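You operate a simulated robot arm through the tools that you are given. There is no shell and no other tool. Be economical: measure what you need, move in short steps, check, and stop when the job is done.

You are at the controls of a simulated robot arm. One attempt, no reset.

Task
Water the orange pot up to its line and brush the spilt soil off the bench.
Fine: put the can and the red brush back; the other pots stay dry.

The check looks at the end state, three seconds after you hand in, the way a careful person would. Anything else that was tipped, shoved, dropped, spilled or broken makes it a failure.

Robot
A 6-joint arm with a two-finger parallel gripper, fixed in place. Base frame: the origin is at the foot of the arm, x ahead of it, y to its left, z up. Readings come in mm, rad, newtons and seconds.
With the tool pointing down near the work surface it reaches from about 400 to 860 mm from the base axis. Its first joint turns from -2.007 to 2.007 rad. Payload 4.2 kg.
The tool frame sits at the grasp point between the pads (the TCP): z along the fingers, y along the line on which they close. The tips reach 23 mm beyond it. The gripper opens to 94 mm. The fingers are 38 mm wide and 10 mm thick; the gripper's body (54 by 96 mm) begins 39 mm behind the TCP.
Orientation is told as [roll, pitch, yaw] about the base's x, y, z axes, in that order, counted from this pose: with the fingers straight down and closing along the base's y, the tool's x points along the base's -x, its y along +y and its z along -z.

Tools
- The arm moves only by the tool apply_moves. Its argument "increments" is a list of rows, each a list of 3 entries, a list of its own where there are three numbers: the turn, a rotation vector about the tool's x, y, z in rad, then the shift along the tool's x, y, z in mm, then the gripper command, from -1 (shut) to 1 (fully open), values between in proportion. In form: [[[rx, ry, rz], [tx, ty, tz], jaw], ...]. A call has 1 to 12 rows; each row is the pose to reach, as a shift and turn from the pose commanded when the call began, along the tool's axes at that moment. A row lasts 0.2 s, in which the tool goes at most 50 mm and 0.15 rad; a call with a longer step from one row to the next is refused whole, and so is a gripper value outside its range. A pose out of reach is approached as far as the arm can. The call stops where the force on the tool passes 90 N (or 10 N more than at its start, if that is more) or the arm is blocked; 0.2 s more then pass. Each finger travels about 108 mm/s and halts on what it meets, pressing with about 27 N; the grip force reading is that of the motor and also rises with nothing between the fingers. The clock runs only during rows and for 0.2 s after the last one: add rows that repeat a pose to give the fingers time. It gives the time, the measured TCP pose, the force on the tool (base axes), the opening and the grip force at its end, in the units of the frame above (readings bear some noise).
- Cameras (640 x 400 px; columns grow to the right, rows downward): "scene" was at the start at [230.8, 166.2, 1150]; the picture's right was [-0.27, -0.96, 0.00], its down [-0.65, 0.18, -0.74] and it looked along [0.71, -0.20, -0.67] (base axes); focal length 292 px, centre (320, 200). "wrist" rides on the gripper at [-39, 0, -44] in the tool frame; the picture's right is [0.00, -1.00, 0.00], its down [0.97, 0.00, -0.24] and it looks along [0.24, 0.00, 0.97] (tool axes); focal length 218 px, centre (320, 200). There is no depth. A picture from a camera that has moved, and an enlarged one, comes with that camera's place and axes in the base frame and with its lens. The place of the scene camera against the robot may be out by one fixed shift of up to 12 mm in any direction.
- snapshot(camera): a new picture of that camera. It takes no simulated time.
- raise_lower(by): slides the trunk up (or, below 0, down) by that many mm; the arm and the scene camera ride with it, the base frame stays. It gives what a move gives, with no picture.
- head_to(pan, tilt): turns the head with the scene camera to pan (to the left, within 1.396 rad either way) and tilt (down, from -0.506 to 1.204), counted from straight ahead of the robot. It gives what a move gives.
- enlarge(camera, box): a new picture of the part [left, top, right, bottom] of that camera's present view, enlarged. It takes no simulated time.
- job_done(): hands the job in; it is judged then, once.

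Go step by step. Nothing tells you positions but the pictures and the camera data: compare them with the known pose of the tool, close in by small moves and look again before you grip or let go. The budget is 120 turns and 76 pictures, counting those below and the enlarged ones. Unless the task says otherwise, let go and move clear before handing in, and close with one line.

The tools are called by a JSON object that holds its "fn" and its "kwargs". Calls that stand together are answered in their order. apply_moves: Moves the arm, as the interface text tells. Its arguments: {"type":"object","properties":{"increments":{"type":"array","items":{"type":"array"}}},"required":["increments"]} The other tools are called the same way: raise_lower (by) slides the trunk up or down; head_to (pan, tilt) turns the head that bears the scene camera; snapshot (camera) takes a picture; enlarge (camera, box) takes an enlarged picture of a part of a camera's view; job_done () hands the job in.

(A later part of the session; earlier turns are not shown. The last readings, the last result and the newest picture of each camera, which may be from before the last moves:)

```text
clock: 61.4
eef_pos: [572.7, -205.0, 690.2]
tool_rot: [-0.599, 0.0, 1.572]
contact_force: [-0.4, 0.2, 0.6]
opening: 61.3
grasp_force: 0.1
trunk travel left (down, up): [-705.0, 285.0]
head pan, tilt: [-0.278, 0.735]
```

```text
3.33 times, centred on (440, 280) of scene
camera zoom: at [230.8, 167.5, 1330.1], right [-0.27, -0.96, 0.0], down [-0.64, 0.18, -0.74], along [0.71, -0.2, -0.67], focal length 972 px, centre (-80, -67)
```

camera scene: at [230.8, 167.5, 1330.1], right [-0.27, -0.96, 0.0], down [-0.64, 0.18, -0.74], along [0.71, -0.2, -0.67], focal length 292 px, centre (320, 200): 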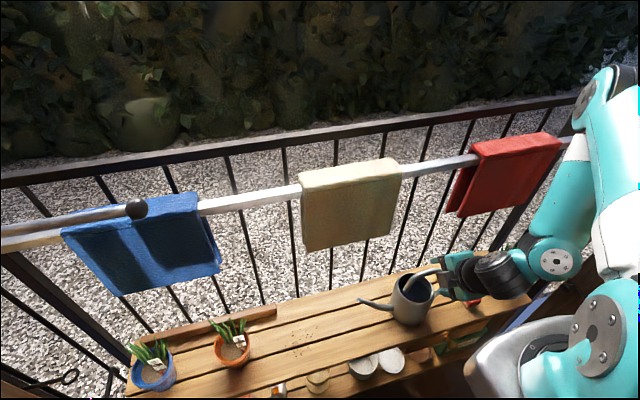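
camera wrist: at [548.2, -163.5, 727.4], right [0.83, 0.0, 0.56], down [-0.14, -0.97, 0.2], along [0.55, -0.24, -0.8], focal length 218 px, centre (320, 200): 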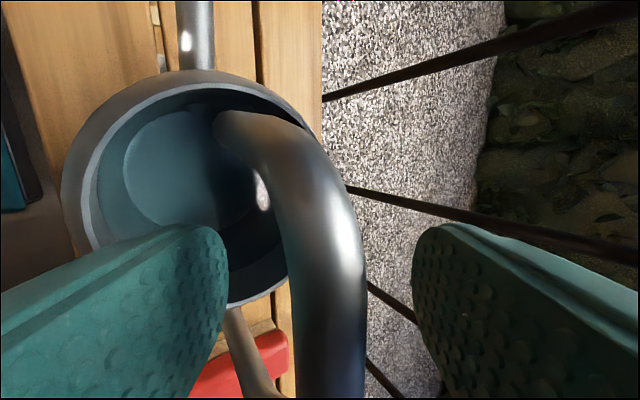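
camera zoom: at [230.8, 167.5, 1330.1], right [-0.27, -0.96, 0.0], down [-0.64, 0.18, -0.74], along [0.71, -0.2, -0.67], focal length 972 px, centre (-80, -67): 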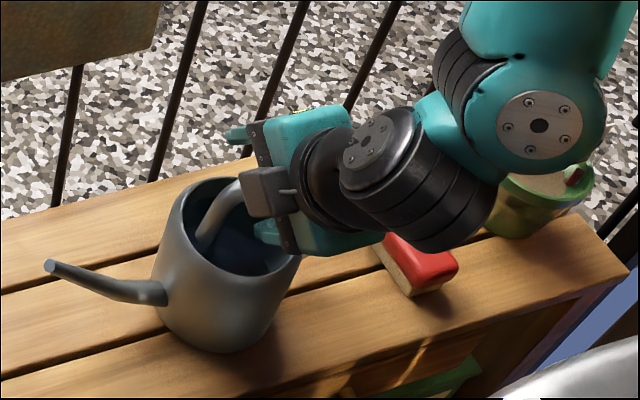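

The handle is centred between the pads. Closing now.

{"fn": "apply_moves", "kwargs": {"increments": [[[0, 0, 0], [0, -1, 0], 0], [[0, 0, 0], [0, -1, 0], -0.3], [[0, 0, 0], [0, -1, 0], -0.6], [[0, 0, 0], [0, -1, 0], -1], [[0, 0, 0], [0, -1, 0], -1]]}}

{"fn": "snapshot", "kwargs": {"camera": "wrist"}}

```text
clock: 62.6
eef_pos: [572.8, -206.4, 692.1]
tool_rot: [-0.601, -0.002, 1.57]
contact_force: [1.1, -1.1, 2.0]
opening: 14.9
grasp_force: 27.5
trunk travel left (down, up): [-705.0, 285.0]
head pan, tilt: [-0.278, 0.735]
```

```text
39 pictures are left
camera wrist: at [549.2, -164.2, 728.4], right [0.83, 0.0, 0.56], down [-0.14, -0.97, 0.2], along [0.55, -0.24, -0.8], focal length 218 px, centre (320, 200)
```

wrist: 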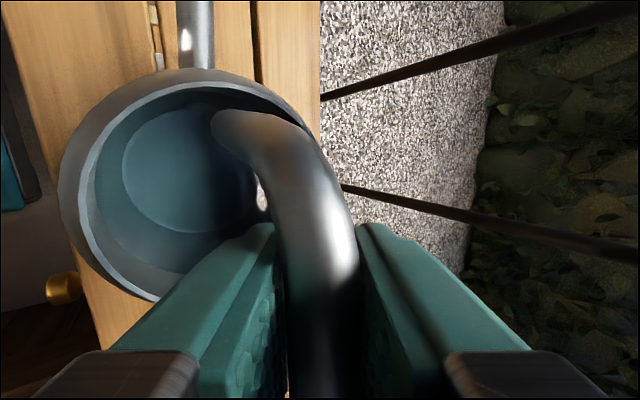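

{"fn": "apply_moves", "kwargs": {"increments": [[[0, 0, 0], [0, -3, -4], -1], [[0, 0, 0], [0, -6, -8], -1], [[0, 0, 0], [0, -11, -16], -1], [[0, 0, 0], [0, -17, -25], -1], [[0, 0, 0], [0, -23, -33], -1], [[0, 0, 0], [0, -23, -33], -1]]}}

{"fn": "snapshot", "kwargs": {"camera": "scene"}}

```text
clock: 64.0
eef_pos: [572.7, -205.7, 733.3]
tool_rot: [-0.598, 0.002, 1.571]
contact_force: [1.0, 0.3, -8.2]
opening: 15.2
grasp_force: 27.1
trunk travel left (down, up): [-705.0, 285.0]
head pan, tilt: [-0.278, 0.735]
```

```text
38 pictures are left
camera scene: at [231.1, 167.4, 1330.0], right [-0.27, -0.96, 0.0], down [-0.65, 0.18, -0.74], along [0.71, -0.2, -0.67], focal length 292 px, centre (320, 200)
```

scene: 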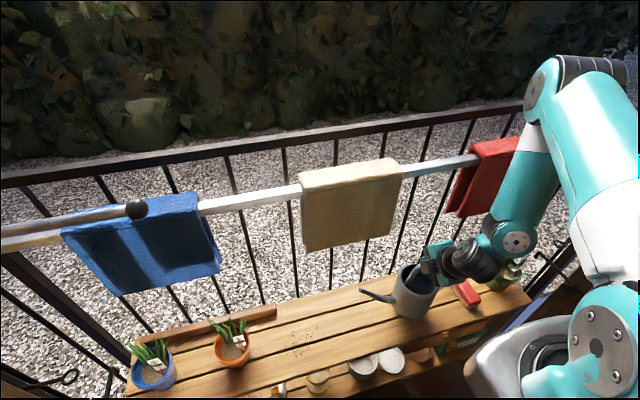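

The can is lifted upright (about 8 N). Now carrying it gently back from the rail and across toward the orange pot.

{"fn": "apply_moves", "kwargs": {"increments": [[[0, 0, 0], [-8, 4, -10], -1], [[0, 0, 0], [-25, 8, -25], -1], [[0, 0, 0], [-50, 10, -40], -1], [[0, 0, 0], [-80, 10, -52], -1], [[0, 0, 0], [-110, 10, -52], -1], [[0, 0, 0], [-140, 10, -52], -1], [[0, 0, 0], [-170, 10, -52], -1], [[0, 0, 0], [-200, 10, -52], -1], [[0, 0, 0], [-230, 10, -52], -1], [[0, 0, 0], [-255, 10, -52], -1], [[0, 0, 0], [-275, 10, -52], -1], [[0, 0, 0], [-280, 10, -52], -1]]}}

{"fn": "snapshot", "kwargs": {"camera": "scene"}}

```text
clock: 66.6
eef_pos: [534.8, 76.1, 771.7]
tool_rot: [-0.599, 0.0, 1.57]
contact_force: [-0.4, 0.3, -7.3]
opening: 14.8
grasp_force: 26.5
trunk travel left (down, up): [-705.0, 285.0]
head pan, tilt: [-0.278, 0.735]
```

```text
37 pictures are left
camera scene: at [231.1, 167.6, 1330.0], right [-0.27, -0.96, 0.0], down [-0.65, 0.18, -0.74], along [0.71, -0.2, -0.67], focal length 292 px, centre (320, 200)
```

scene: 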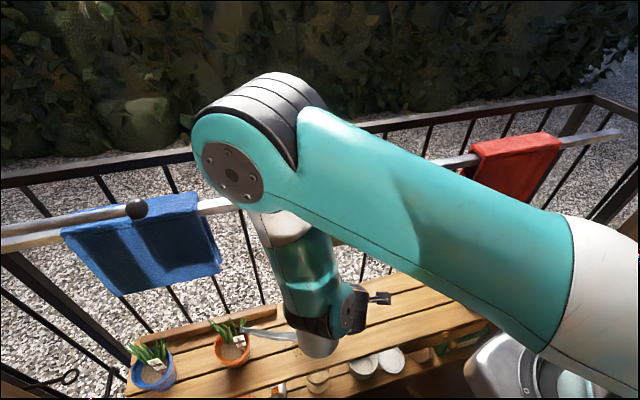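

The arm hides little of the pot. The card stands near (554,278,628), so I'll aim the spout tip at about (578,285,665), passing behind it. First a 15° tilt to line up.

{"fn": "apply_moves", "kwargs": {"increments": [[[0, 0, 0], [-10, -18, 11], -1], [[0, 0, 0], [-20, -37, 22], -1], [[0, 0.05, -0.035], [-28, -37, 22], -1], [[0, 0.107, -0.073], [-36, -37, 22], -1], [[0, 0.16, -0.11], [-40, -37, 22], -1], [[0, 0.2145, -0.147], [-44, -37, 22], -1], [[0, 0.2145, -0.147], [-44, -37, 22], -1]]}}

{"fn": "snapshot", "kwargs": {"camera": "scene"}}

{"fn": "enlarge", "kwargs": {"camera": "scene", "box": [180, 290, 340, 390]}}

```text
clock: 68.2
eef_pos: [577.0, 121.4, 772.9]
tool_rot: [-0.598, 0.261, 1.571]
contact_force: [1.7, 0.5, -8.0]
opening: 14.9
grasp_force: 27.4
trunk travel left (down, up): [-705.0, 285.0]
head pan, tilt: [-0.278, 0.735]
```

```text
36 pictures are left
camera scene: at [231.1, 167.6, 1330.0], right [-0.27, -0.96, 0.0], down [-0.65, 0.18, -0.74], along [0.71, -0.2, -0.67], focal length 292 px, centre (320, 200)
```

scene: 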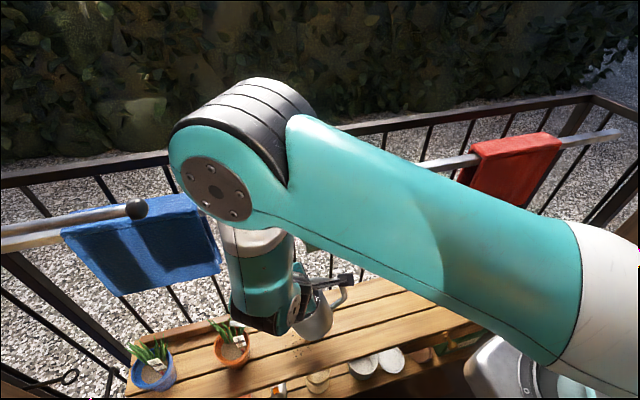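

```text
4.00 times, centred on (260, 340) of scene
camera zoom: at [231.1, 167.6, 1330.0], right [-0.27, -0.96, 0.0], down [-0.65, 0.18, -0.74], along [0.71, -0.2, -0.67], focal length 1166 px, centre (560, -360)
```

zoom: 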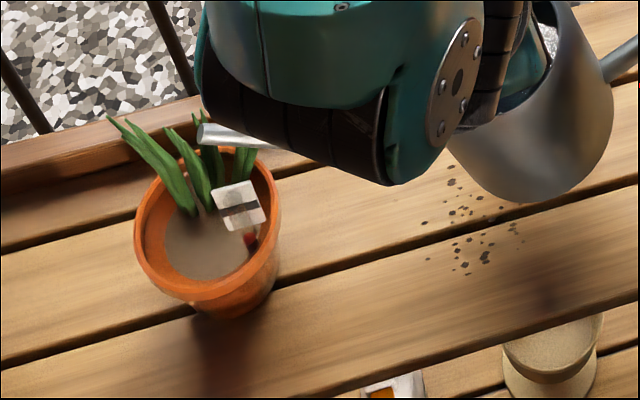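

The spout tip sits at about (578,280,670), over the pot. I'll tilt a bit more (22°) with the tip held in place and watch for water.

{"fn": "apply_moves", "kwargs": {"increments": [[[0, 0.034, -0.023], [-2.6, -4.1, -6], -1], [[0, 0.067, -0.046], [-5.1, -8.2, -12], -1], [[0, 0.101, -0.0695], [-7.7, -12.3, -17.9], -1], [[0, 0.101, -0.0695], [-7.7, -12.3, -17.9], -1], [[0, 0.101, -0.0695], [-7.7, -12.3, -17.9], -1]]}}

{"fn": "enlarge", "kwargs": {"camera": "scene", "box": [180, 290, 340, 390]}}

```text
clock: 69.4
eef_pos: [578.3, 133.7, 792.2]
tool_rot: [-0.598, 0.382, 1.574]
contact_force: [-0.5, -0.2, -7.8]
opening: 14.6
grasp_force: 27.3
trunk travel left (down, up): [-705.0, 285.0]
head pan, tilt: [-0.278, 0.735]
```

```text
4.00 times, centred on (260, 340) of scene
camera zoom: at [231.1, 167.7, 1330.0], right [-0.27, -0.96, 0.0], down [-0.65, 0.18, -0.74], along [0.71, -0.2, -0.67], focal length 1166 px, centre (560, -360)
```

zoom: 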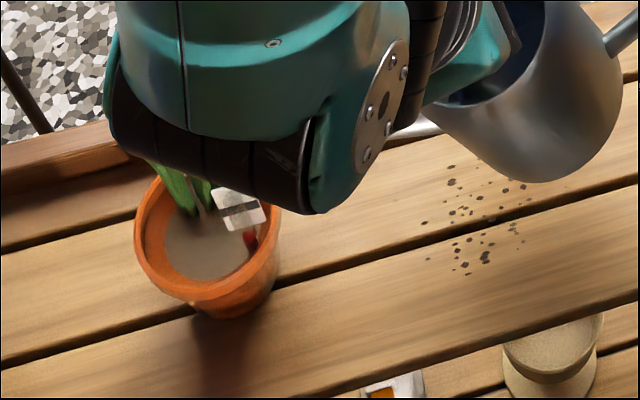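

No flow yet, and the wrist is starting to hide the gauge. I'll turn the head left to gain a better angle.

{"fn": "head_to", "kwargs": {"pan": 0.8, "tilt": 0.9}}

{"fn": "snapshot", "kwargs": {"camera": "scene"}}

```text
clock: 70.8
eef_pos: [577.9, 132.8, 792.3]
tool_rot: [-0.6, 0.382, 1.573]
contact_force: [-0.6, 0.1, -8.1]
opening: 14.9
grasp_force: 26.8
trunk travel left (down, up): [-705.0, 285.0]
head pan, tilt: [0.799, 0.901]
```

```text
33 pictures are left
camera scene: at [203.4, 244.6, 1316.8], right [0.72, -0.7, 0.0], down [-0.55, -0.56, -0.62], along [0.43, 0.45, -0.78], focal length 292 px, centre (320, 200)
```

scene: 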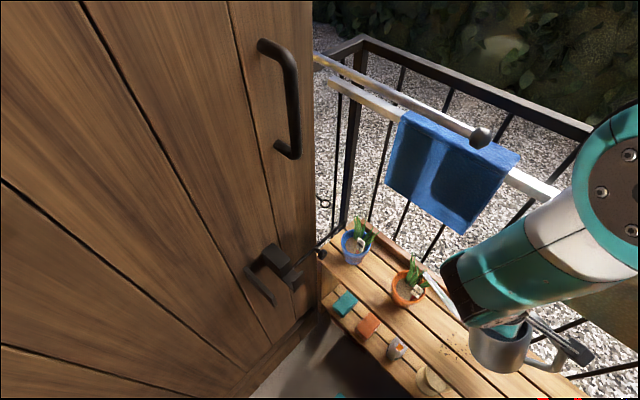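

This view shows the pot, the card and the spout well. Tilting on to about 29°.

{"fn": "apply_moves", "kwargs": {"increments": [[[0, 0.033, -0.022], [-2.8, -4.1, -6], -1], [[0, 0.065, -0.0445], [-5.7, -8.2, -12], -1], [[0, 0.0974, -0.0667], [-8.5, -12.3, -17.9], -1], [[0, 0.0974, -0.0667], [-8.5, -12.3, -17.9], -1]]}}

{"fn": "enlarge", "kwargs": {"camera": "scene", "box": [370, 235, 530, 335]}}

```text
clock: 71.8
eef_pos: [578.5, 147.7, 808.1]
tool_rot: [-0.6, 0.501, 1.572]
contact_force: [0.5, 0.1, -8.0]
opening: 14.9
grasp_force: 26.7
trunk travel left (down, up): [-705.0, 285.0]
head pan, tilt: [0.799, 0.901]
```

```text
4.00 times, centred on (450, 285) of scene
camera zoom: at [203.4, 244.7, 1316.8], right [0.72, -0.7, 0.0], down [-0.55, -0.56, -0.62], along [0.43, 0.45, -0.78], focal length 1166 px, centre (-200, -140)
```

zoom: 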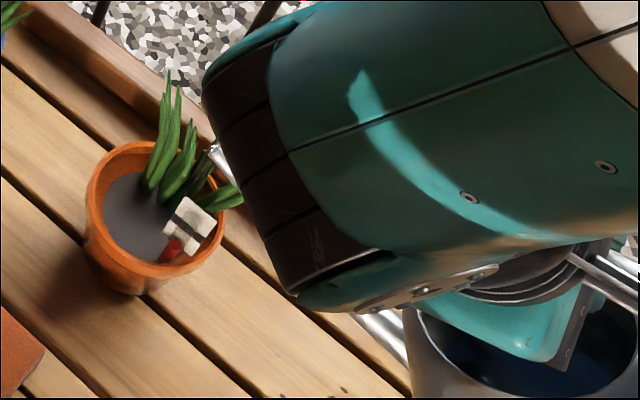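

The soil already looks darker, so water may be flowing. I'll hold briefly and look again.

{"fn": "apply_moves", "kwargs": {"increments": [[[0, 0, 0], [0, 0, 0], -1], [[0, 0, 0], [0, 0, 0], -1]]}}

{"fn": "enlarge", "kwargs": {"camera": "scene", "box": [380, 245, 444, 309]}}

```text
clock: 72.4
eef_pos: [578.6, 149.0, 809.5]
tool_rot: [-0.6, 0.501, 1.572]
contact_force: [0.0, 0.1, -8.2]
opening: 14.9
grasp_force: 27.3
trunk travel left (down, up): [-705.0, 285.0]
head pan, tilt: [0.799, 0.901]
```

```text
6.25 times, centred on (412, 277) of scene
camera zoom: at [203.3, 244.7, 1316.8], right [0.72, -0.7, 0.0], down [-0.55, -0.56, -0.62], along [0.43, 0.45, -0.78], focal length 1822 px, centre (-255, -281)
```

zoom: 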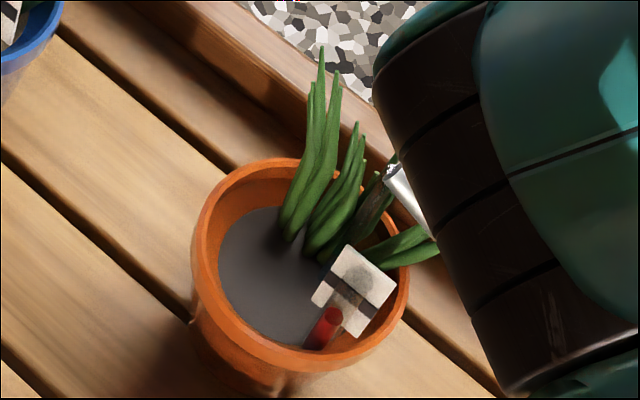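

Card and float look unchanged, and the dark soil may only be the arm's shadow. I'll tilt in another small step.

{"fn": "apply_moves", "kwargs": {"increments": [[[0, 0.041, -0.028], [-3.4, -5.2, -7.6], -1], [[0, 0.0825, -0.0565], [-6.8, -10.4, -15.2], -1], [[0, 0.0825, -0.0565], [-6.8, -10.4, -15.2], -1]]}}

{"fn": "enlarge", "kwargs": {"camera": "scene", "box": [380, 245, 444, 309]}}

```text
clock: 73.2
eef_pos: [578.5, 163.4, 821.6]
tool_rot: [-0.6, 0.602, 1.573]
contact_force: [-0.3, -0.3, -8.1]
opening: 15.1
grasp_force: 27.3
trunk travel left (down, up): [-705.0, 285.0]
head pan, tilt: [0.799, 0.901]
```

```text
6.25 times, centred on (412, 277) of scene
camera zoom: at [203.4, 244.7, 1316.8], right [0.72, -0.7, 0.0], down [-0.55, -0.56, -0.62], along [0.43, 0.45, -0.78], focal length 1822 px, centre (-255, -281)
```

zoom: 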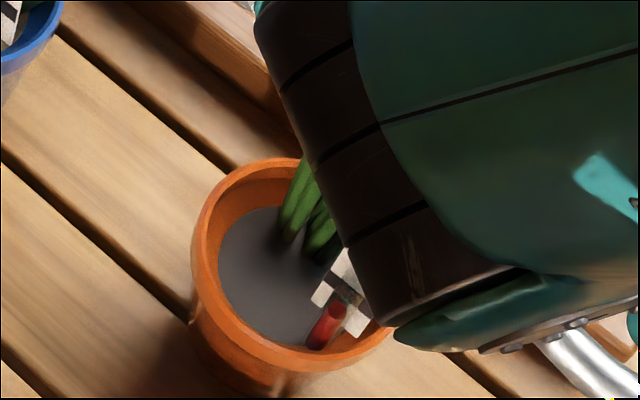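

The red float seems to have risen a little, so water is flowing. Short hold and look again.

{"fn": "apply_moves", "kwargs": {"increments": [[[0, 0, 0], [0, 0, 0], -1]]}}

{"fn": "enlarge", "kwargs": {"camera": "scene", "box": [396, 280, 428, 312]}}

```text
clock: 73.6
eef_pos: [578.5, 164.1, 823.1]
tool_rot: [-0.599, 0.6, 1.572]
contact_force: [0.7, 0.3, -7.9]
opening: 14.8
grasp_force: 27.0
trunk travel left (down, up): [-705.0, 285.0]
head pan, tilt: [0.799, 0.901]
```

```text
12.50 times, centred on (412, 296) of scene
camera zoom: at [203.3, 244.7, 1316.8], right [0.72, -0.7, 0.0], down [-0.55, -0.56, -0.62], along [0.43, 0.45, -0.78], focal length 3644 px, centre (-830, -1000)
```

zoom: 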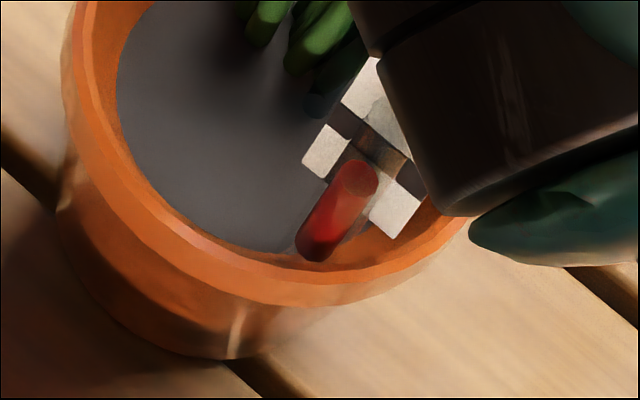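

The gauge is a red column in a clear tube in front of the card; its top sits just below the black line. I'll hold and measure its rate with the same crop.

{"fn": "apply_moves", "kwargs": {"increments": [[[0, 0, 0], [0, 0, 0], -1], [[0, 0, 0], [0, 0, 0], -1]]}}

{"fn": "enlarge", "kwargs": {"camera": "scene", "box": [396, 280, 428, 312]}}

```text
clock: 74.2
eef_pos: [578.2, 164.4, 822.3]
tool_rot: [-0.599, 0.6, 1.573]
contact_force: [-0.4, 0.4, -8.2]
opening: 15.0
grasp_force: 26.8
trunk travel left (down, up): [-705.0, 285.0]
head pan, tilt: [0.799, 0.901]
```

```text
12.50 times, centred on (412, 296) of scene
camera zoom: at [203.3, 244.7, 1316.8], right [0.72, -0.7, 0.0], down [-0.55, -0.56, -0.62], along [0.43, 0.45, -0.78], focal length 3644 px, centre (-830, -1000)
```

zoom: 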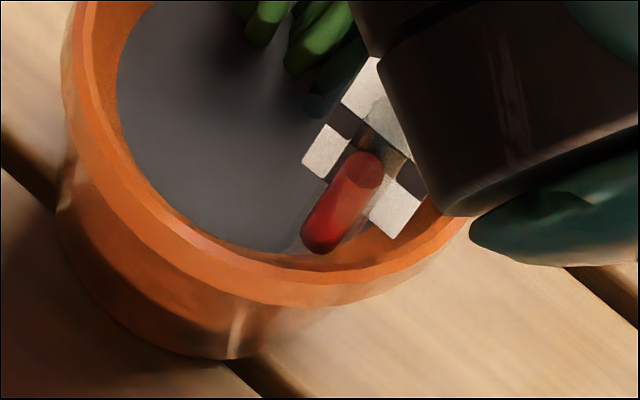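

The float rises slowly (roughly 4 mm/s). I'll stop the flow by tilting back to 22° and read the gauge properly.

{"fn": "apply_moves", "kwargs": {"increments": [[[0, -0.06, 0.041], [2.6, 7.9, 11.5], -1], [[0, -0.12, 0.082], [5.2, 15.7, 23], -1], [[0, -0.18, 0.123], [7.8, 23.6, 34.4], -1]]}}

{"fn": "enlarge", "kwargs": {"camera": "scene", "box": [396, 276, 428, 308]}}

```text
clock: 75.0
eef_pos: [578.9, 134.8, 791.7]
tool_rot: [-0.599, 0.382, 1.572]
contact_force: [-1.2, 0.6, -8.2]
opening: 15.1
grasp_force: 26.7
trunk travel left (down, up): [-705.0, 285.0]
head pan, tilt: [0.799, 0.901]
```

```text
12.50 times, centred on (412, 292) of scene
camera zoom: at [203.2, 244.8, 1316.8], right [0.72, -0.7, 0.0], down [-0.55, -0.56, -0.62], along [0.43, 0.45, -0.78], focal length 3644 px, centre (-830, -950)
```

zoom: 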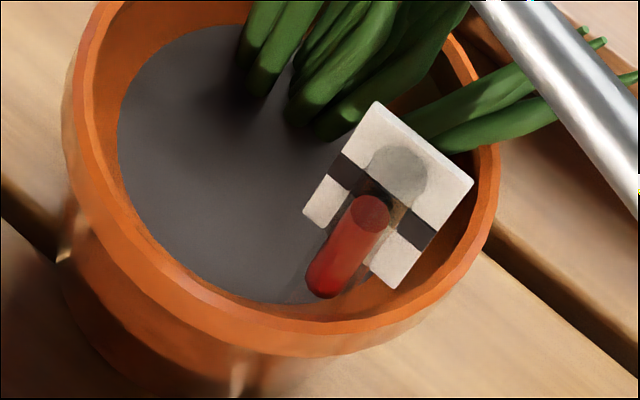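

Viewed nearly face-on, the float's top is now close to the black line. I'll carry the can back to its place and then read the gauge with a free camera; more can be poured if needed.

{"fn": "apply_moves", "kwargs": {"increments": [[[0, -0.08, 0.055], [8, 2, -8], -1], [[0, -0.16, 0.11], [20, 8, -12], -1], [[0, -0.24, 0.165], [32, 22, -10], -1], [[0, -0.315, 0.216], [40, 38, -2], -1], [[0, -0.315, 0.216], [45, 52, 5], -1], [[0, -0.315, 0.216], [47, 58, 9], -1], [[0, -0.315, 0.216], [47, 58, 9], -1]]}}

{"fn": "enlarge", "kwargs": {"camera": "scene", "box": [370, 235, 530, 335]}}

```text
clock: 76.6
eef_pos: [535.6, 73.5, 772.9]
tool_rot: [-0.6, 0.001, 1.57]
contact_force: [-0.8, -0.8, -8.6]
opening: 15.1
grasp_force: 26.7
trunk travel left (down, up): [-705.0, 285.0]
head pan, tilt: [0.799, 0.901]
```

```text
4.00 times, centred on (450, 285) of scene
camera zoom: at [203.3, 244.6, 1316.8], right [0.72, -0.7, 0.0], down [-0.55, -0.56, -0.62], along [0.43, 0.45, -0.78], focal length 1166 px, centre (-200, -140)
```

zoom: 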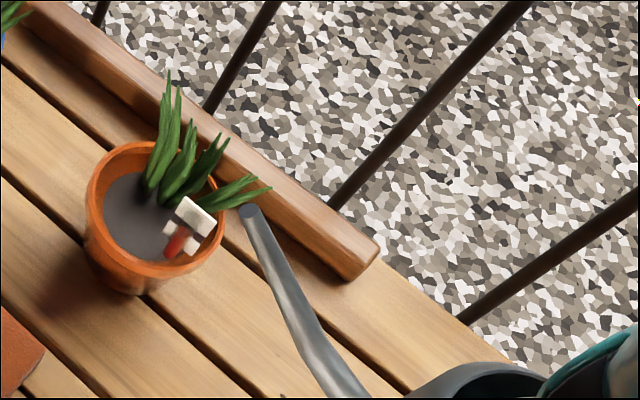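

{"fn": "apply_moves", "kwargs": {"increments": [[[0, 0, 0], [10, 0, 0], -1], [[0, 0, 0], [35, 0, 0], -1], [[0, 0, 0], [65, 0, 0], -1], [[0, 0, 0], [95, 0, 0], -1], [[0, 0, 0], [125, 0, 0], -1], [[0, 0, 0], [155, 0, 0], -1], [[0, 0, 0], [185, 0, 0], -1], [[0, 0, 0], [215, -2, 12], -1], [[0, 0, 0], [240, -4, 25], -1], [[0, 0, 0], [262, -6, 40], -1], [[0, 0, 0], [275, -8, 50], -1], [[0, 0, 0], [279, -8, 54], -1]]}}

{"fn": "head_to", "kwargs": {"pan": -0.278, "tilt": 0.735}}

{"fn": "enlarge", "kwargs": {"camera": "scene", "box": [340, 230, 500, 330]}}

```text
clock: 79.2
eef_pos: [573.8, -205.3, 730.4]
tool_rot: [-0.6, 0.003, 1.57]
contact_force: [0.3, 0.0, -7.1]
opening: 14.9
grasp_force: 27.0
trunk travel left (down, up): [-705.0, 285.0]
head pan, tilt: [0.799, 0.901]
```

```text
clock: 80.5
eef_pos: [573.5, -205.1, 731.1]
tool_rot: [-0.597, 0.0, 1.571]
contact_force: [-0.5, -0.8, -7.7]
opening: 14.9
grasp_force: 27.0
trunk travel left (down, up): [-705.0, 285.0]
head pan, tilt: [-0.278, 0.735]
```

```text
4.00 times, centred on (420, 280) of scene
camera zoom: at [231.1, 167.5, 1330.0], right [-0.27, -0.96, 0.0], down [-0.65, 0.18, -0.74], along [0.71, -0.2, -0.67], focal length 1166 px, centre (-80, -120)
```

zoom: 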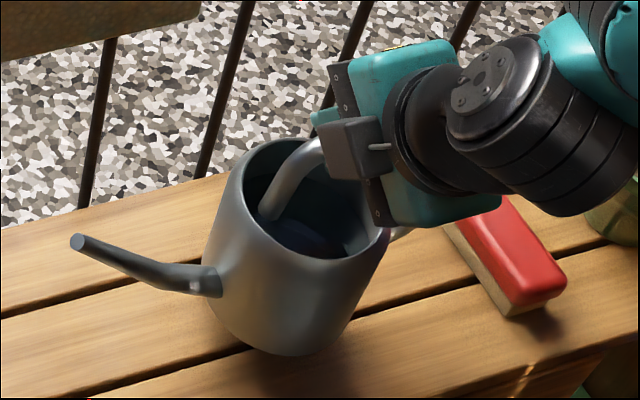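

{"fn": "apply_moves", "kwargs": {"increments": [[[0, 0, 0], [0.5, 5, 7], -1], [[0, 0, 0], [0.5, 10, 15], -1], [[0, 0, 0], [0.5, 16, 24], -1], [[0, 0, 0], [0.5, 20, 29], -1], [[0, 0, 0], [0.5, 22, 32], -1], [[0, 0, 0], [0.5, 22.3, 32.6], -1]]}}

{"fn": "enlarge", "kwargs": {"camera": "scene", "box": [340, 230, 500, 330]}}

```text
clock: 81.9
eef_pos: [572.7, -204.1, 693.0]
tool_rot: [-0.601, -0.002, 1.571]
contact_force: [0.3, 1.2, 5.1]
opening: 15.0
grasp_force: 27.1
trunk travel left (down, up): [-705.0, 285.0]
head pan, tilt: [-0.278, 0.735]
```

```text
4.00 times, centred on (420, 280) of scene
camera zoom: at [230.7, 167.6, 1330.3], right [-0.27, -0.96, 0.0], down [-0.64, 0.18, -0.74], along [0.71, -0.2, -0.67], focal length 1166 px, centre (-80, -120)
```

zoom: 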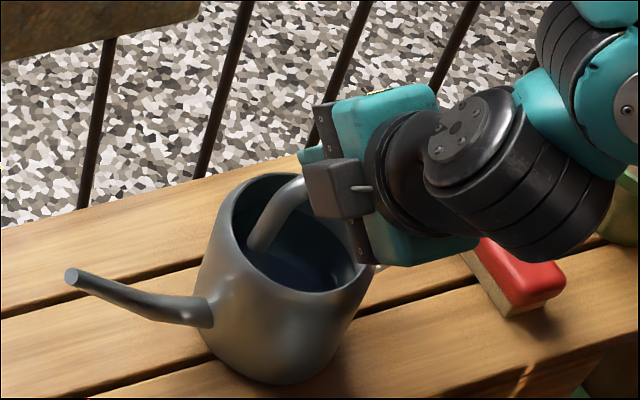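

The force has swung upward, so the can stands on the bench. Releasing and backing out along the tool axis.

{"fn": "apply_moves", "kwargs": {"increments": [[[0, 0, 0], [0, 0, 0], -0.4], [[0, 0, 0], [0, 0, 0], 0], [[0, 0, 0], [0, 0, 0], 0.3], [[0, 0, 0], [0, 0, 0], 0.3], [[0, 0, 0], [0, 4, -20], 0.3], [[0, 0, 0], [0, 4, -60], 0.3], [[0, 0, 0], [0, 4, -100], 0.3]]}}

{"fn": "snapshot", "kwargs": {"camera": "scene"}}

```text
clock: 83.5
eef_pos: [511.4, -205.9, 771.7]
tool_rot: [-0.6, 0.003, 1.572]
contact_force: [0.9, -0.2, 0.2]
opening: 61.3
grasp_force: 0.1
trunk travel left (down, up): [-705.0, 285.0]
head pan, tilt: [-0.278, 0.735]
```

```text
23 pictures are left
camera scene: at [231.2, 167.6, 1329.9], right [-0.27, -0.96, 0.0], down [-0.65, 0.18, -0.74], along [0.71, -0.2, -0.67], focal length 292 px, centre (320, 200)
```

scene: 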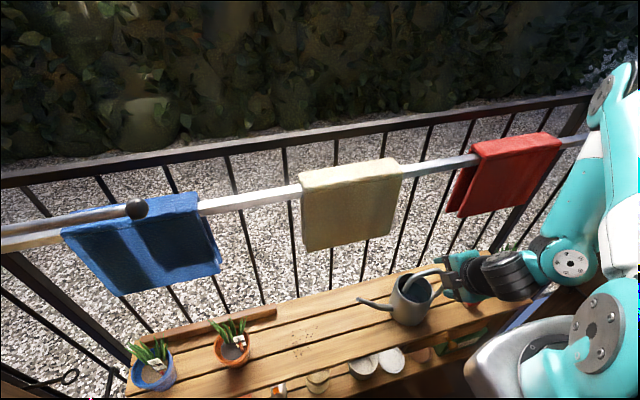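

The can is back where it stood. Now I'll straighten the tool, lift it, and lower the trunk so the scene camera sees the gauge card face-on.

{"fn": "apply_moves", "kwargs": {"increments": [[[0, 0, 0], [-8, -18, -40], 0.3], [[-0.1, 0, 0], [-16, -41, -78], 0.3], [[-0.2, 0, 0], [-24, -66, -116], 0.3], [[-0.3, 0, 0], [-32, -90, -155], 0.3], [[-0.4, 0, 0], [-40, -115, -194], 0.3], [[-0.5, 0, 0], [-48, -140, -233], 0.3], [[-0.6, 0, 0], [-56, -165, -272], 0.3], [[-0.6, 0, 0], [-56, -165, -272], 0.3]]}}

{"fn": "raise_lower", "kwargs": {"by": -350}}

{"fn": "head_to", "kwargs": {"pan": 0.2, "tilt": 0.7}}

{"fn": "snapshot", "kwargs": {"camera": "scene"}}

```text
clock: 85.3
eef_pos: [496.1, -150.9, 1090.2]
tool_rot: [0.002, -0.001, 1.571]
contact_force: [-0.5, 0.0, 0.0]
opening: 60.9
grasp_force: 0.0
out of reach, approached as far as the arm can: row 1, 2, 3, 4, 5
trunk travel left (down, up): [-705.0, 285.0]
head pan, tilt: [-0.278, 0.735]
```

```text
clock: 88.7
eef_pos: [495.8, -150.4, 739.7]
tool_rot: [0.0, -0.001, 1.572]
contact_force: [0.5, 0.7, 0.5]
opening: 61.0
grasp_force: 0.1
trunk travel left (down, up): [-355.0, 635.0]
head pan, tilt: [-0.278, 0.735]
```

```text
clock: 89.6
eef_pos: [496.6, -150.6, 740.8]
tool_rot: [0.0, 0.001, 1.571]
contact_force: [0.8, 0.5, 0.4]
opening: 61.2
grasp_force: 0.0
trunk travel left (down, up): [-355.0, 635.0]
head pan, tilt: [0.201, 0.7]
```

```text
22 pictures are left
camera scene: at [233.7, 207.3, 983.0], right [0.2, -0.98, 0.0], down [-0.63, -0.13, -0.76], along [0.75, 0.15, -0.64], focal length 292 px, centre (320, 200)
```

scene: 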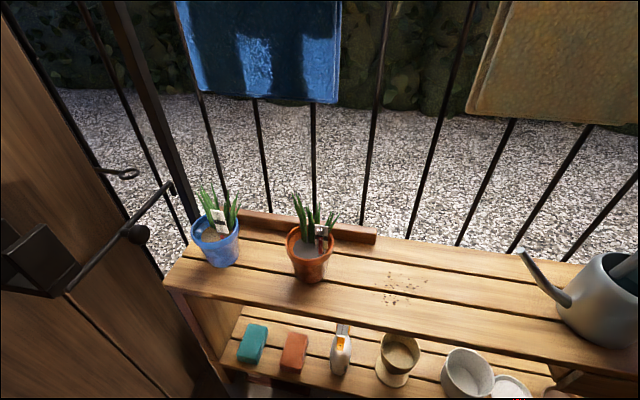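

{"fn": "enlarge", "kwargs": {"camera": "scene", "box": [301, 218, 345, 246]}}

{"fn": "enlarge", "kwargs": {"camera": "scene", "box": [192, 198, 248, 238]}}

```text
14.29 times, centred on (323, 232) of scene
camera zoom: at [233.7, 207.3, 983.0], right [0.2, -0.98, 0.0], down [-0.63, -0.13, -0.76], along [0.75, 0.15, -0.64], focal length 4165 px, centre (277, -257)
```

zoom: 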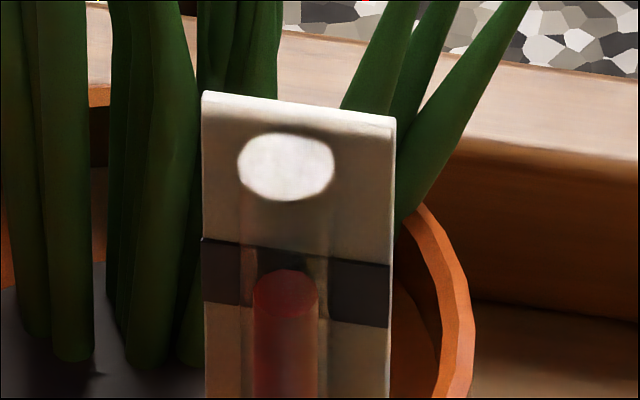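

```text
10.00 times, centred on (220, 218) of scene
camera zoom: at [233.7, 207.3, 983.0], right [0.2, -0.98, 0.0], down [-0.63, -0.13, -0.76], along [0.75, 0.15, -0.64], focal length 2916 px, centre (1320, 20)
```

zoom: 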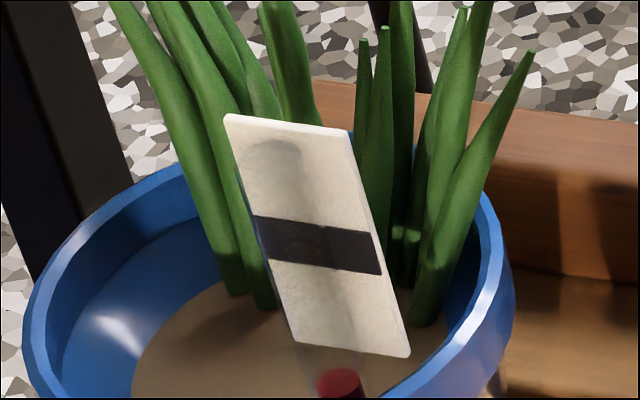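

The gauge reads right: the float's top sits within the black line, so watering is done. Now I turn the gripper to yaw 0 and go over to the brush, staying in front of the towels.

{"fn": "apply_moves", "kwargs": {"increments": [[[0, 0, 0.14], [19, -2, 4], 0.5], [[0, 0, 0.28], [38, -4, 8], 0.5], [[0, 0, 0.42], [57, -6, 11], 0.5], [[0, 0, 0.56], [76, -8, 15], 0.5], [[0, 0, 0.7], [95, -10, 19], 0.5], [[0, 0, 0.84], [114, -12, 22], 0.5], [[0, 0, 0.98], [133, -14, 26], 0.5], [[0, 0, 1.12], [152, -16, 30], 0.5], [[0, 0, 1.26], [171, -18, 33], 0.5], [[0, 0, 1.4], [190, -20, 37], 0.5], [[0, 0, 1.51], [215, -22, 40], 0.5], [[0, 0, 1.571], [225, -24, 40], 0.5]]}}

{"fn": "snapshot", "kwargs": {"camera": "wrist"}}

```text
clock: 92.2
eef_pos: [520.9, -375.0, 700.5]
tool_rot: [0.0, 0.001, -0.002]
contact_force: [-0.2, 0.4, 1.3]
opening: 70.5
grasp_force: 0.0
trunk travel left (down, up): [-355.0, 635.0]
head pan, tilt: [0.201, 0.7]
```

```text
19 pictures are left
camera wrist: at [560.1, -372.8, 743.6], right [0.0, -1.0, 0.0], down [-0.97, 0.0, 0.24], along [-0.24, 0.0, -0.97], focal length 218 px, centre (320, 200)
```

wrist: 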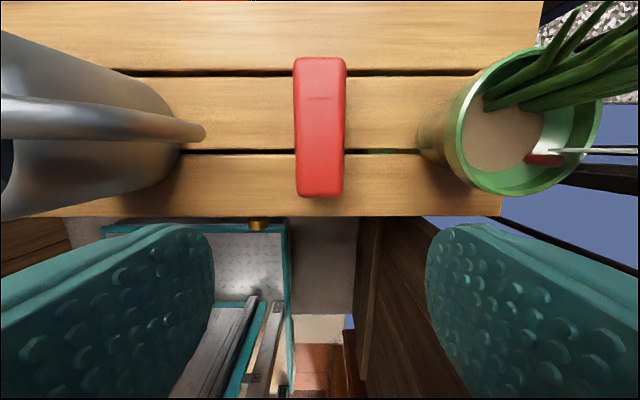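

The brush is aligned with x: x 518–625, 39 mm wide, y≈-372, top at z≈558. The can's handle is near, so I'll grip its front half at x≈542 to stay clear.

{"fn": "apply_moves", "kwargs": {"increments": [[[0, 0, 0], [-21, 0, 30], 0.5], [[0, 0, 0], [-21, 0, 65], 0.5], [[0, 0, 0], [-21, 0, 100], 0.5], [[0, 0, 0], [-21, 0, 130], 0.5], [[0, 0, 0], [-21, 0, 146], 0.5], [[0, 0, 0], [-21, 0, 149], 0.5], [[0, 0, 0], [-21, 0, 149], 0.5]]}}

{"fn": "snapshot", "kwargs": {"camera": "wrist"}}

```text
clock: 93.8
eef_pos: [541.5, -376.7, 552.3]
tool_rot: [0.001, -0.001, 0.0]
contact_force: [-0.6, -0.4, -0.5]
opening: 70.4
grasp_force: 0.1
trunk travel left (down, up): [-355.0, 635.0]
head pan, tilt: [0.201, 0.7]
```

```text
18 pictures are left
camera wrist: at [581.2, -374.3, 596.2], right [0.0, -1.0, 0.0], down [-0.97, 0.0, 0.24], along [-0.24, 0.0, -0.97], focal length 218 px, centre (320, 200)
```

wrist: 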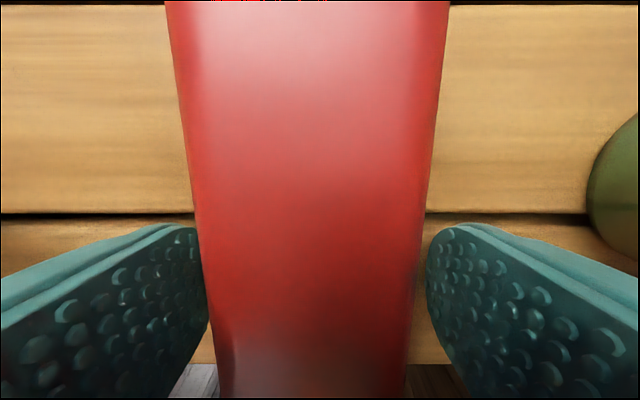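

Centred. Closing and lifting a little.

{"fn": "apply_moves", "kwargs": {"increments": [[[0, 0, 0], [0, 1, 0], 0], [[0, 0, 0], [0, 1, 0], -0.4], [[0, 0, 0], [0, 1, 0], -0.6], [[0, 0, 0], [0, 1, 0], -0.6], [[0, 0, 0], [0, 1, -15], -0.6], [[0, 0, 0], [0, 1, -45], -0.6], [[0, 0, 0], [0, 1, -80], -0.6], [[0, 0, 0], [0, 1, -110], -0.6], [[0, 0, 0], [0, 1, -110], -0.6]]}}

{"fn": "snapshot", "kwargs": {"camera": "wrist"}}

```text
clock: 95.8
eef_pos: [540.8, -378.8, 662.0]
tool_rot: [0.0, 0.002, 0.002]
contact_force: [0.3, 0.2, -0.9]
opening: 41.7
grasp_force: 27.1
trunk travel left (down, up): [-355.0, 635.0]
head pan, tilt: [0.201, 0.7]
```

```text
17 pictures are left
camera wrist: at [581.0, -375.9, 706.3], right [0.0, -1.0, 0.0], down [-0.97, 0.0, 0.24], along [-0.24, 0.0, -0.97], focal length 218 px, centre (320, 200)
```

wrist: 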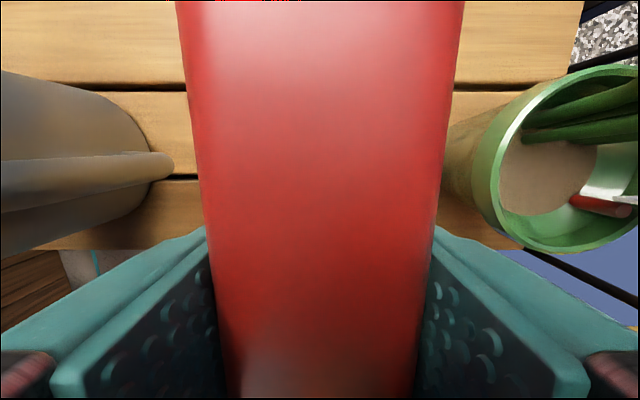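

The brush is gripped at 42 mm. I'll lift it over the can at x≈495 and carry it left while turning it crosswise, long side along y.

{"fn": "apply_moves", "kwargs": {"increments": [[[0, 0, 0], [10, 0, -25], -0.6], [[0, 0, 0], [25, 0, -50], -0.6], [[0, 0, 0], [40, 0, -75], -0.6], [[0, 0, 0], [46, 0, -100], -0.6]]}}

{"fn": "apply_moves", "kwargs": {"increments": [[[0, 0, 0.13], [0, 42, 0], -0.6], [[0, 0, 0.26], [0, 86, 0], -0.6], [[0, 0, 0.39], [0, 130, 0], -0.6], [[0, 0, 0.52], [0, 174, 0], -0.6], [[0, 0, 0.65], [0, 218, 0], -0.6], [[0, 0, 0.78], [0, 262, 0], -0.6], [[0, 0, 0.91], [0, 306, 0], -0.6], [[0, 0, 1.04], [0, 350, 0], -0.6], [[0, 0, 1.17], [0, 394, 0], -0.6], [[0, 0, 1.3], [0, 438, 0], -0.6], [[0, 0, 1.44], [0, 482, 0], -0.6], [[0, 0, 1.571], [0, 524, 0], -0.6]]}}

{"fn": "apply_moves", "kwargs": {"increments": [[[0, 0, 0], [0, 0, 0], -0.6]]}}

{"fn": "snapshot", "kwargs": {"camera": "wrist"}}

```text
clock: 96.8
eef_pos: [495.4, -376.5, 762.0]
tool_rot: [0.0, 0.0, 0.001]
contact_force: [0.2, -0.3, -1.0]
opening: 41.9
grasp_force: 27.3
trunk travel left (down, up): [-355.0, 635.0]
head pan, tilt: [0.201, 0.7]
```

```text
clock: 99.4
eef_pos: [496.8, 151.0, 761.7]
tool_rot: [0.0, 0.0, -1.573]
contact_force: [0.6, 0.5, -1.4]
opening: 41.7
grasp_force: 27.1
trunk travel left (down, up): [-355.0, 635.0]
head pan, tilt: [0.201, 0.7]
```

```text
clock: 99.8
eef_pos: [496.8, 151.7, 761.8]
tool_rot: [0.001, 0.0, -1.57]
contact_force: [0.1, 1.0, -1.9]
opening: 41.7
grasp_force: 27.1
trunk travel left (down, up): [-355.0, 635.0]
head pan, tilt: [0.201, 0.7]
```

```text
16 pictures are left
camera wrist: at [497.8, 114.6, 805.3], right [-1.0, 0.0, 0.0], down [0.0, 0.97, 0.24], along [0.0, 0.24, -0.97], focal length 218 px, centre (320, 200)
```

wrist: 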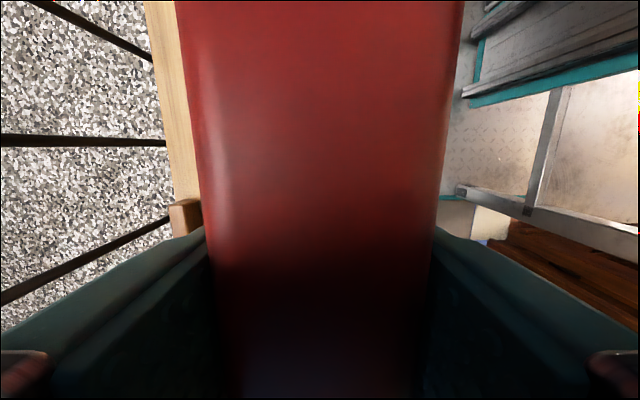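

The brush is crosswise now, spanning y≈67–174; the ledge's end is at y≈180, x 648–686. I'll lower it at the bench's front edge, angled slightly so the soil is carried away from the ledge.

{"fn": "apply_moves", "kwargs": {"increments": [[[0, 0, 0.06], [9, -2, 45], -0.6], [[0, 0, 0.12], [9, -2, 90], -0.6], [[0, 0, 0.18], [9, -2, 135], -0.6], [[0, 0, 0.24], [9, -2, 175], -0.6], [[0, 0, 0.3], [9, -2, 198], -0.6], [[0, 0, 0.3], [9, -2, 207], -0.6], [[0, 0, 0.3], [9, -2, 211], -0.6], [[0, 0, 0.3], [9, -2, 211], -0.6]]}}

{"fn": "snapshot", "kwargs": {"camera": "scene"}}

```text
clock: 101.6
eef_pos: [492.1, 158.0, 549.1]
tool_rot: [-0.001, 0.002, -1.87]
contact_force: [-4.3, -1.2, 22.0]
opening: 41.7
grasp_force: 27.0
trunk travel left (down, up): [-355.0, 635.0]
head pan, tilt: [0.201, 0.7]
```

```text
15 pictures are left
camera scene: at [233.2, 207.3, 983.4], right [0.2, -0.98, 0.0], down [-0.63, -0.13, -0.77], along [0.75, 0.15, -0.64], focal length 292 px, centre (320, 200)
```

scene: 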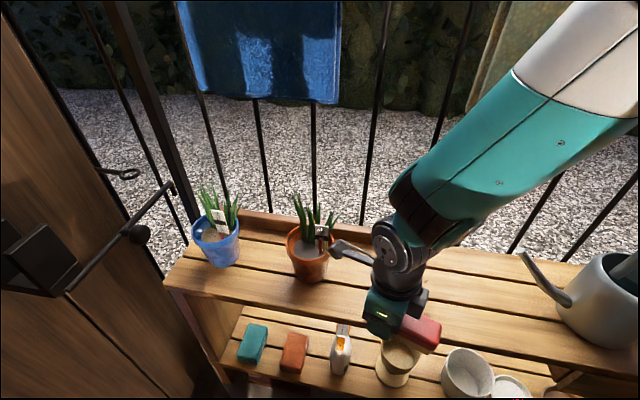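

A rod on the gripper's far side sticks out close to the orange pot in this orientation, so I'll back off at once: lift slightly, move away in -y, then rise. I'll sweep with yaw 0 instead.

{"fn": "apply_moves", "kwargs": {"increments": [[[0, 0, 0], [0, 0, -6], -0.6], [[0, 0, 0], [-19, 6, -10], -0.6], [[0, 0, 0], [-48, 15, -20], -0.6], [[0, 0, 0], [-67, 21, -50], -0.6], [[0, 0, 0], [-67, 21, -90], -0.6], [[0, 0, 0], [-67, 21, -130], -0.6]]}}

{"fn": "apply_moves", "kwargs": {"increments": [[[0, 0, -0.145], [0, 0, -10], -0.6], [[0, 0, -0.29], [0, 0, -20], -0.6], [[0, 0, -0.435], [0, 0, -30], -0.6], [[0, 0, -0.58], [0, 0, -30], -0.6], [[0, 0, -0.725], [0, 0, -30], -0.6], [[0, 0, -0.87], [0, 0, -30], -0.6], [[0, 0, -1.015], [0, 0, -30], -0.6], [[0, 0, -1.16], [0, 0, -30], -0.6], [[0, 0, -1.305], [0, 0, -30], -0.6], [[0, 0, -1.45], [0, 0, -30], -0.6], [[0, 0, -1.595], [0, 0, -30], -0.6], [[0, 0, -1.74], [0, 0, -30], -0.6]]}}

{"fn": "apply_moves", "kwargs": {"increments": [[[0, 0, -0.13], [0, 0, 0], -0.6], [[0, 0, -0.13], [0, 0, 0], -0.6]]}}

{"fn": "snapshot", "kwargs": {"camera": "scene"}}

```text
clock: 103.0
eef_pos: [492.8, 89.2, 679.2]
tool_rot: [0.0, -0.002, -1.871]
contact_force: [-0.1, 0.7, -1.2]
opening: 41.8
grasp_force: 26.7
trunk travel left (down, up): [-355.0, 635.0]
head pan, tilt: [0.201, 0.7]
```

```text
clock: 105.6
eef_pos: [493.1, 88.2, 708.8]
tool_rot: [-0.001, 0.001, -0.126]
contact_force: [0.5, 0.0, -1.1]
opening: 41.8
grasp_force: 26.8
trunk travel left (down, up): [-355.0, 635.0]
head pan, tilt: [0.201, 0.7]
```

```text
clock: 106.2
eef_pos: [492.4, 88.2, 709.7]
tool_rot: [0.001, 0.002, -0.001]
contact_force: [0.0, 0.0, -1.0]
opening: 41.9
grasp_force: 26.5
trunk travel left (down, up): [-355.0, 635.0]
head pan, tilt: [0.201, 0.7]
```

```text
14 pictures are left
camera scene: at [233.7, 207.4, 983.0], right [0.2, -0.98, 0.0], down [-0.63, -0.13, -0.76], along [0.75, 0.15, -0.64], focal length 292 px, centre (320, 200)
```

scene: 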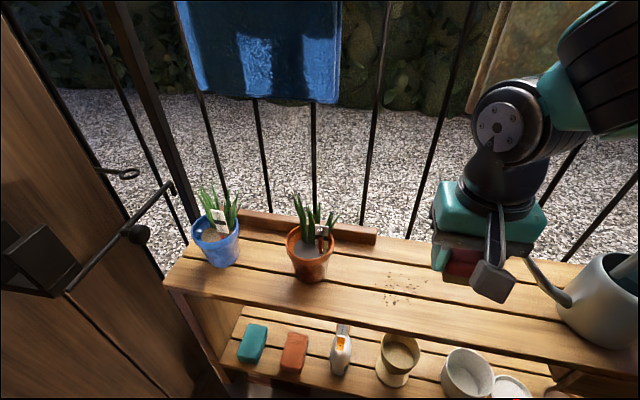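

All is undisturbed. Now with yaw 0 (rod toward the robot): lower the brush left of the soil at y≈198 and sweep it sideways toward -y to gather it.

{"fn": "apply_moves", "kwargs": {"increments": [[[0, 0, 0], [-15, 37, 0], -0.6], [[0, 0, 0], [-30, 75, 0], -0.6], [[0, 0, 0], [-46, 109, 5], -0.6], [[0, 0, 0], [-46, 109, 50], -0.6], [[0, 0, 0], [-46, 109, 95], -0.6], [[0, 0, 0], [-46, 109, 135], -0.6], [[0, 0, 0], [-46, 109, 153], -0.6], [[0, 0, 0], [-46, 109, 159], -0.6]]}}

{"fn": "apply_moves", "kwargs": {"increments": [[[0, 0, 0], [0, -8, 0], -0.6], [[0, 0, 0], [0, -18, 0], -0.6], [[0, 0, 0], [0, -28, 0], -0.6], [[0, 0, 0], [0, -38, 0], -0.6], [[0, 0, 0], [0, -48, 0], -0.6], [[0, 0, 0], [0, -48, -30], -0.6], [[0, 0, 0], [0, -48, -70], -0.6]]}}

{"fn": "snapshot", "kwargs": {"camera": "scene"}}

```text
clock: 108.0
eef_pos: [540.7, 195.4, 552.3]
tool_rot: [-0.001, 0.002, -0.001]
contact_force: [0.0, 1.0, -1.3]
opening: 41.7
grasp_force: 27.3
trunk travel left (down, up): [-355.0, 635.0]
head pan, tilt: [0.201, 0.7]
```

```text
clock: 109.6
eef_pos: [541.2, 149.2, 618.5]
tool_rot: [-0.002, 0.002, 0.001]
contact_force: [-0.8, -0.6, -0.4]
opening: 41.7
grasp_force: 27.2
trunk travel left (down, up): [-355.0, 635.0]
head pan, tilt: [0.201, 0.7]
```

```text
13 pictures are left
camera scene: at [233.8, 207.4, 982.9], right [0.2, -0.98, 0.0], down [-0.63, -0.13, -0.76], along [0.75, 0.15, -0.64], focal length 292 px, centre (320, 200)
```

scene: 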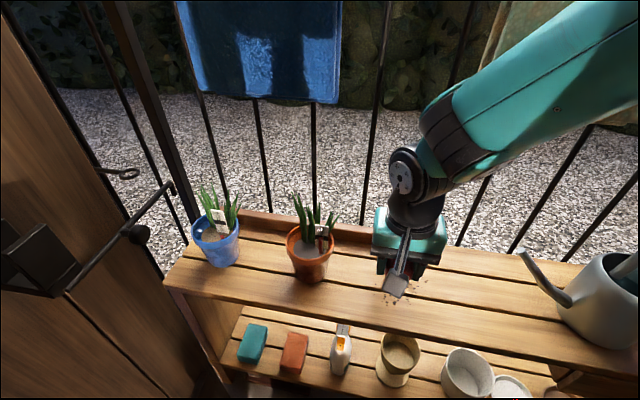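

The brush barely touched at z=552. I'll repeat pressing a few mm lower, then move aside to look.

{"fn": "apply_moves", "kwargs": {"increments": [[[0, 0, 0], [0, 25, 0], -0.6], [[0, 0, 0], [0, 48, 5], -0.6], [[0, 0, 0], [0, 48, 45], -0.6], [[0, 0, 0], [0, 48, 67], -0.6], [[0, 0, 0], [0, 48, 74], -0.6], [[0, 0, 0], [0, 38, 74], -0.6], [[0, 0, 0], [0, 28, 74], -0.6], [[0, 0, 0], [0, 18, 74], -0.6], [[0, 0, 0], [0, 8, 74], -0.6], [[0, 0, 0], [0, -4, 74], -0.6]]}}

{"fn": "apply_moves", "kwargs": {"increments": [[[0, 0, 0], [0, 0, -25], -0.6], [[0, 0, 0], [0, 0, -60], -0.6], [[0, 0, 0], [0, -45, -65], -0.6], [[0, 0, 0], [0, -90, -65], -0.6], [[0, 0, 0], [0, -110, -65], -0.6]]}}

{"fn": "enlarge", "kwargs": {"camera": "scene", "box": [340, 240, 500, 340]}}

```text
clock: 111.8
eef_pos: [539.6, 144.6, 546.4]
tool_rot: [0.0, 0.001, 0.0]
contact_force: [0.1, 9.2, 23.4]
opening: 41.9
grasp_force: 27.1
trunk travel left (down, up): [-355.0, 635.0]
head pan, tilt: [0.201, 0.7]
```

```text
clock: 113.0
eef_pos: [537.8, 36.4, 613.7]
tool_rot: [0.0, 0.001, 0.0]
contact_force: [0.1, 0.6, -1.4]
opening: 41.7
grasp_force: 27.0
trunk travel left (down, up): [-355.0, 635.0]
head pan, tilt: [0.201, 0.7]
```

```text
4.00 times, centred on (420, 290) of scene
camera zoom: at [233.7, 207.5, 983.0], right [0.2, -0.98, 0.0], down [-0.63, -0.13, -0.76], along [0.75, 0.15, -0.64], focal length 1166 px, centre (-80, -160)
```

zoom: 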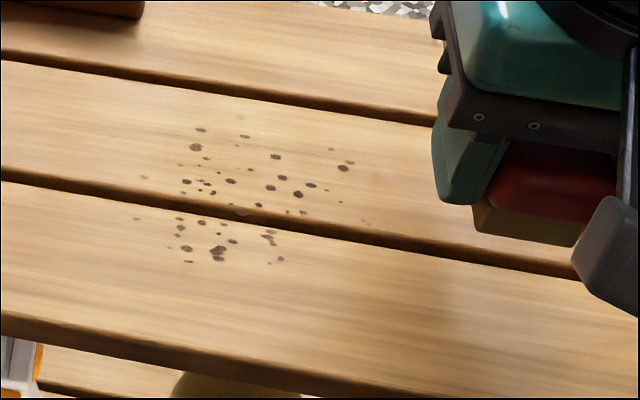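

The specks have not visibly moved under the sideways pass. I'll try a proper stroke from the front edge to beyond the back edge with firm contact.

{"fn": "apply_moves", "kwargs": {"increments": [[[0, 0, 0], [33, 31, -5], -0.6], [[0, 0, 0], [66, 62, -5], -0.6], [[0, 0, 0], [96, 94, 0], -0.6], [[0, 0, 0], [96, 94, 40], -0.6], [[0, 0, 0], [96, 94, 62], -0.6], [[0, 0, 0], [80, 94, 64], -0.6], [[0, 0, 0], [60, 94, 67], -0.6], [[0, 0, 0], [40, 94, 69], -0.6], [[0, 0, 0], [20, 94, 69], -0.6], [[0, 0, 0], [0, 94, 69], -0.6]]}}

{"fn": "apply_moves", "kwargs": {"increments": [[[0, 0, 0], [-20, 0, 0], -0.6], [[0, 0, 0], [-40, 0, 0], -0.6], [[0, 0, 0], [-60, 0, 0], -0.6], [[0, 0, 0], [-80, 0, 0], -0.6], [[0, 0, 0], [-92, 0, 0], -0.6]]}}

{"fn": "snapshot", "kwargs": {"camera": "scene"}}

```text
clock: 115.0
eef_pos: [516.5, 129.8, 543.3]
tool_rot: [0.004, 0.0, 0.002]
contact_force: [-6.5, 5.5, 31.1]
opening: 41.8
grasp_force: 27.4
trunk travel left (down, up): [-355.0, 635.0]
head pan, tilt: [0.201, 0.7]
stopped in row 10: the force on the tool passed its limit (the readings are from after the stop); the commanded pose is now the measured one
```

```text
clock: 116.2
eef_pos: [610.1, 129.0, 543.0]
tool_rot: [0.003, 0.002, 0.0]
contact_force: [-29.2, -0.7, 53.6]
opening: 41.5
grasp_force: 26.7
trunk travel left (down, up): [-355.0, 635.0]
head pan, tilt: [0.201, 0.7]
```

```text
11 pictures are left
camera scene: at [231.8, 207.2, 984.0], right [0.2, -0.98, 0.0], down [-0.63, -0.13, -0.77], along [0.75, 0.15, -0.64], focal length 292 px, centre (320, 200)
```

scene: 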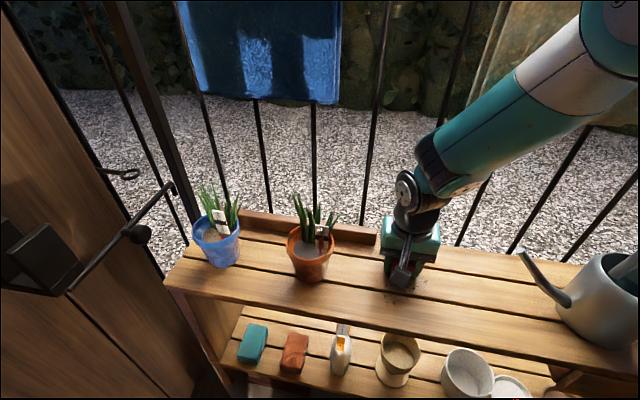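

The soil seems gone from where it was. I'll ease the pressure, push a bit further over the back edge, lift and look.

{"fn": "apply_moves", "kwargs": {"increments": [[[0, 0, 0], [-3, 0, -3], -0.6], [[0, 0, 0], [-14, 0, -4], -0.6], [[0, 0, 0], [-25, 0, -4], -0.6], [[0, 0, 0], [-25, 0, -30], -0.6], [[0, 0, 0], [0, 0, -65], -0.6], [[0, 0, 0], [40, -20, -75], -0.6], [[0, 0, 0], [75, -60, -75], -0.6], [[0, 0, 0], [75, -100, -75], -0.6]]}}

{"fn": "enlarge", "kwargs": {"camera": "scene", "box": [340, 220, 500, 320]}}

```text
refused: row 7 steps farther than a row can; nothing moved
```

```text
4.00 times, centred on (420, 270) of scene
camera zoom: at [231.8, 207.2, 984.0], right [0.2, -0.98, 0.0], down [-0.63, -0.13, -0.77], along [0.75, 0.15, -0.64], focal length 1166 px, centre (-80, -80)
```

zoom: 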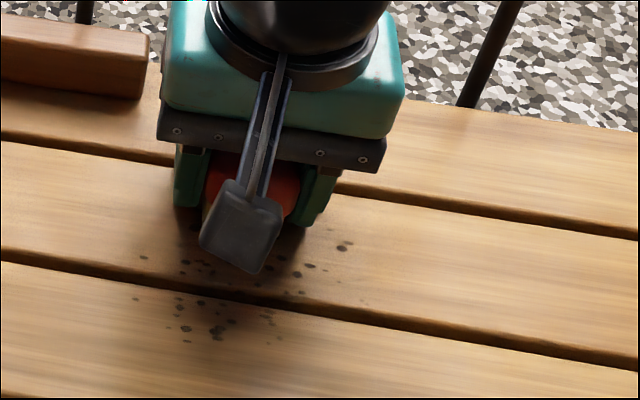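

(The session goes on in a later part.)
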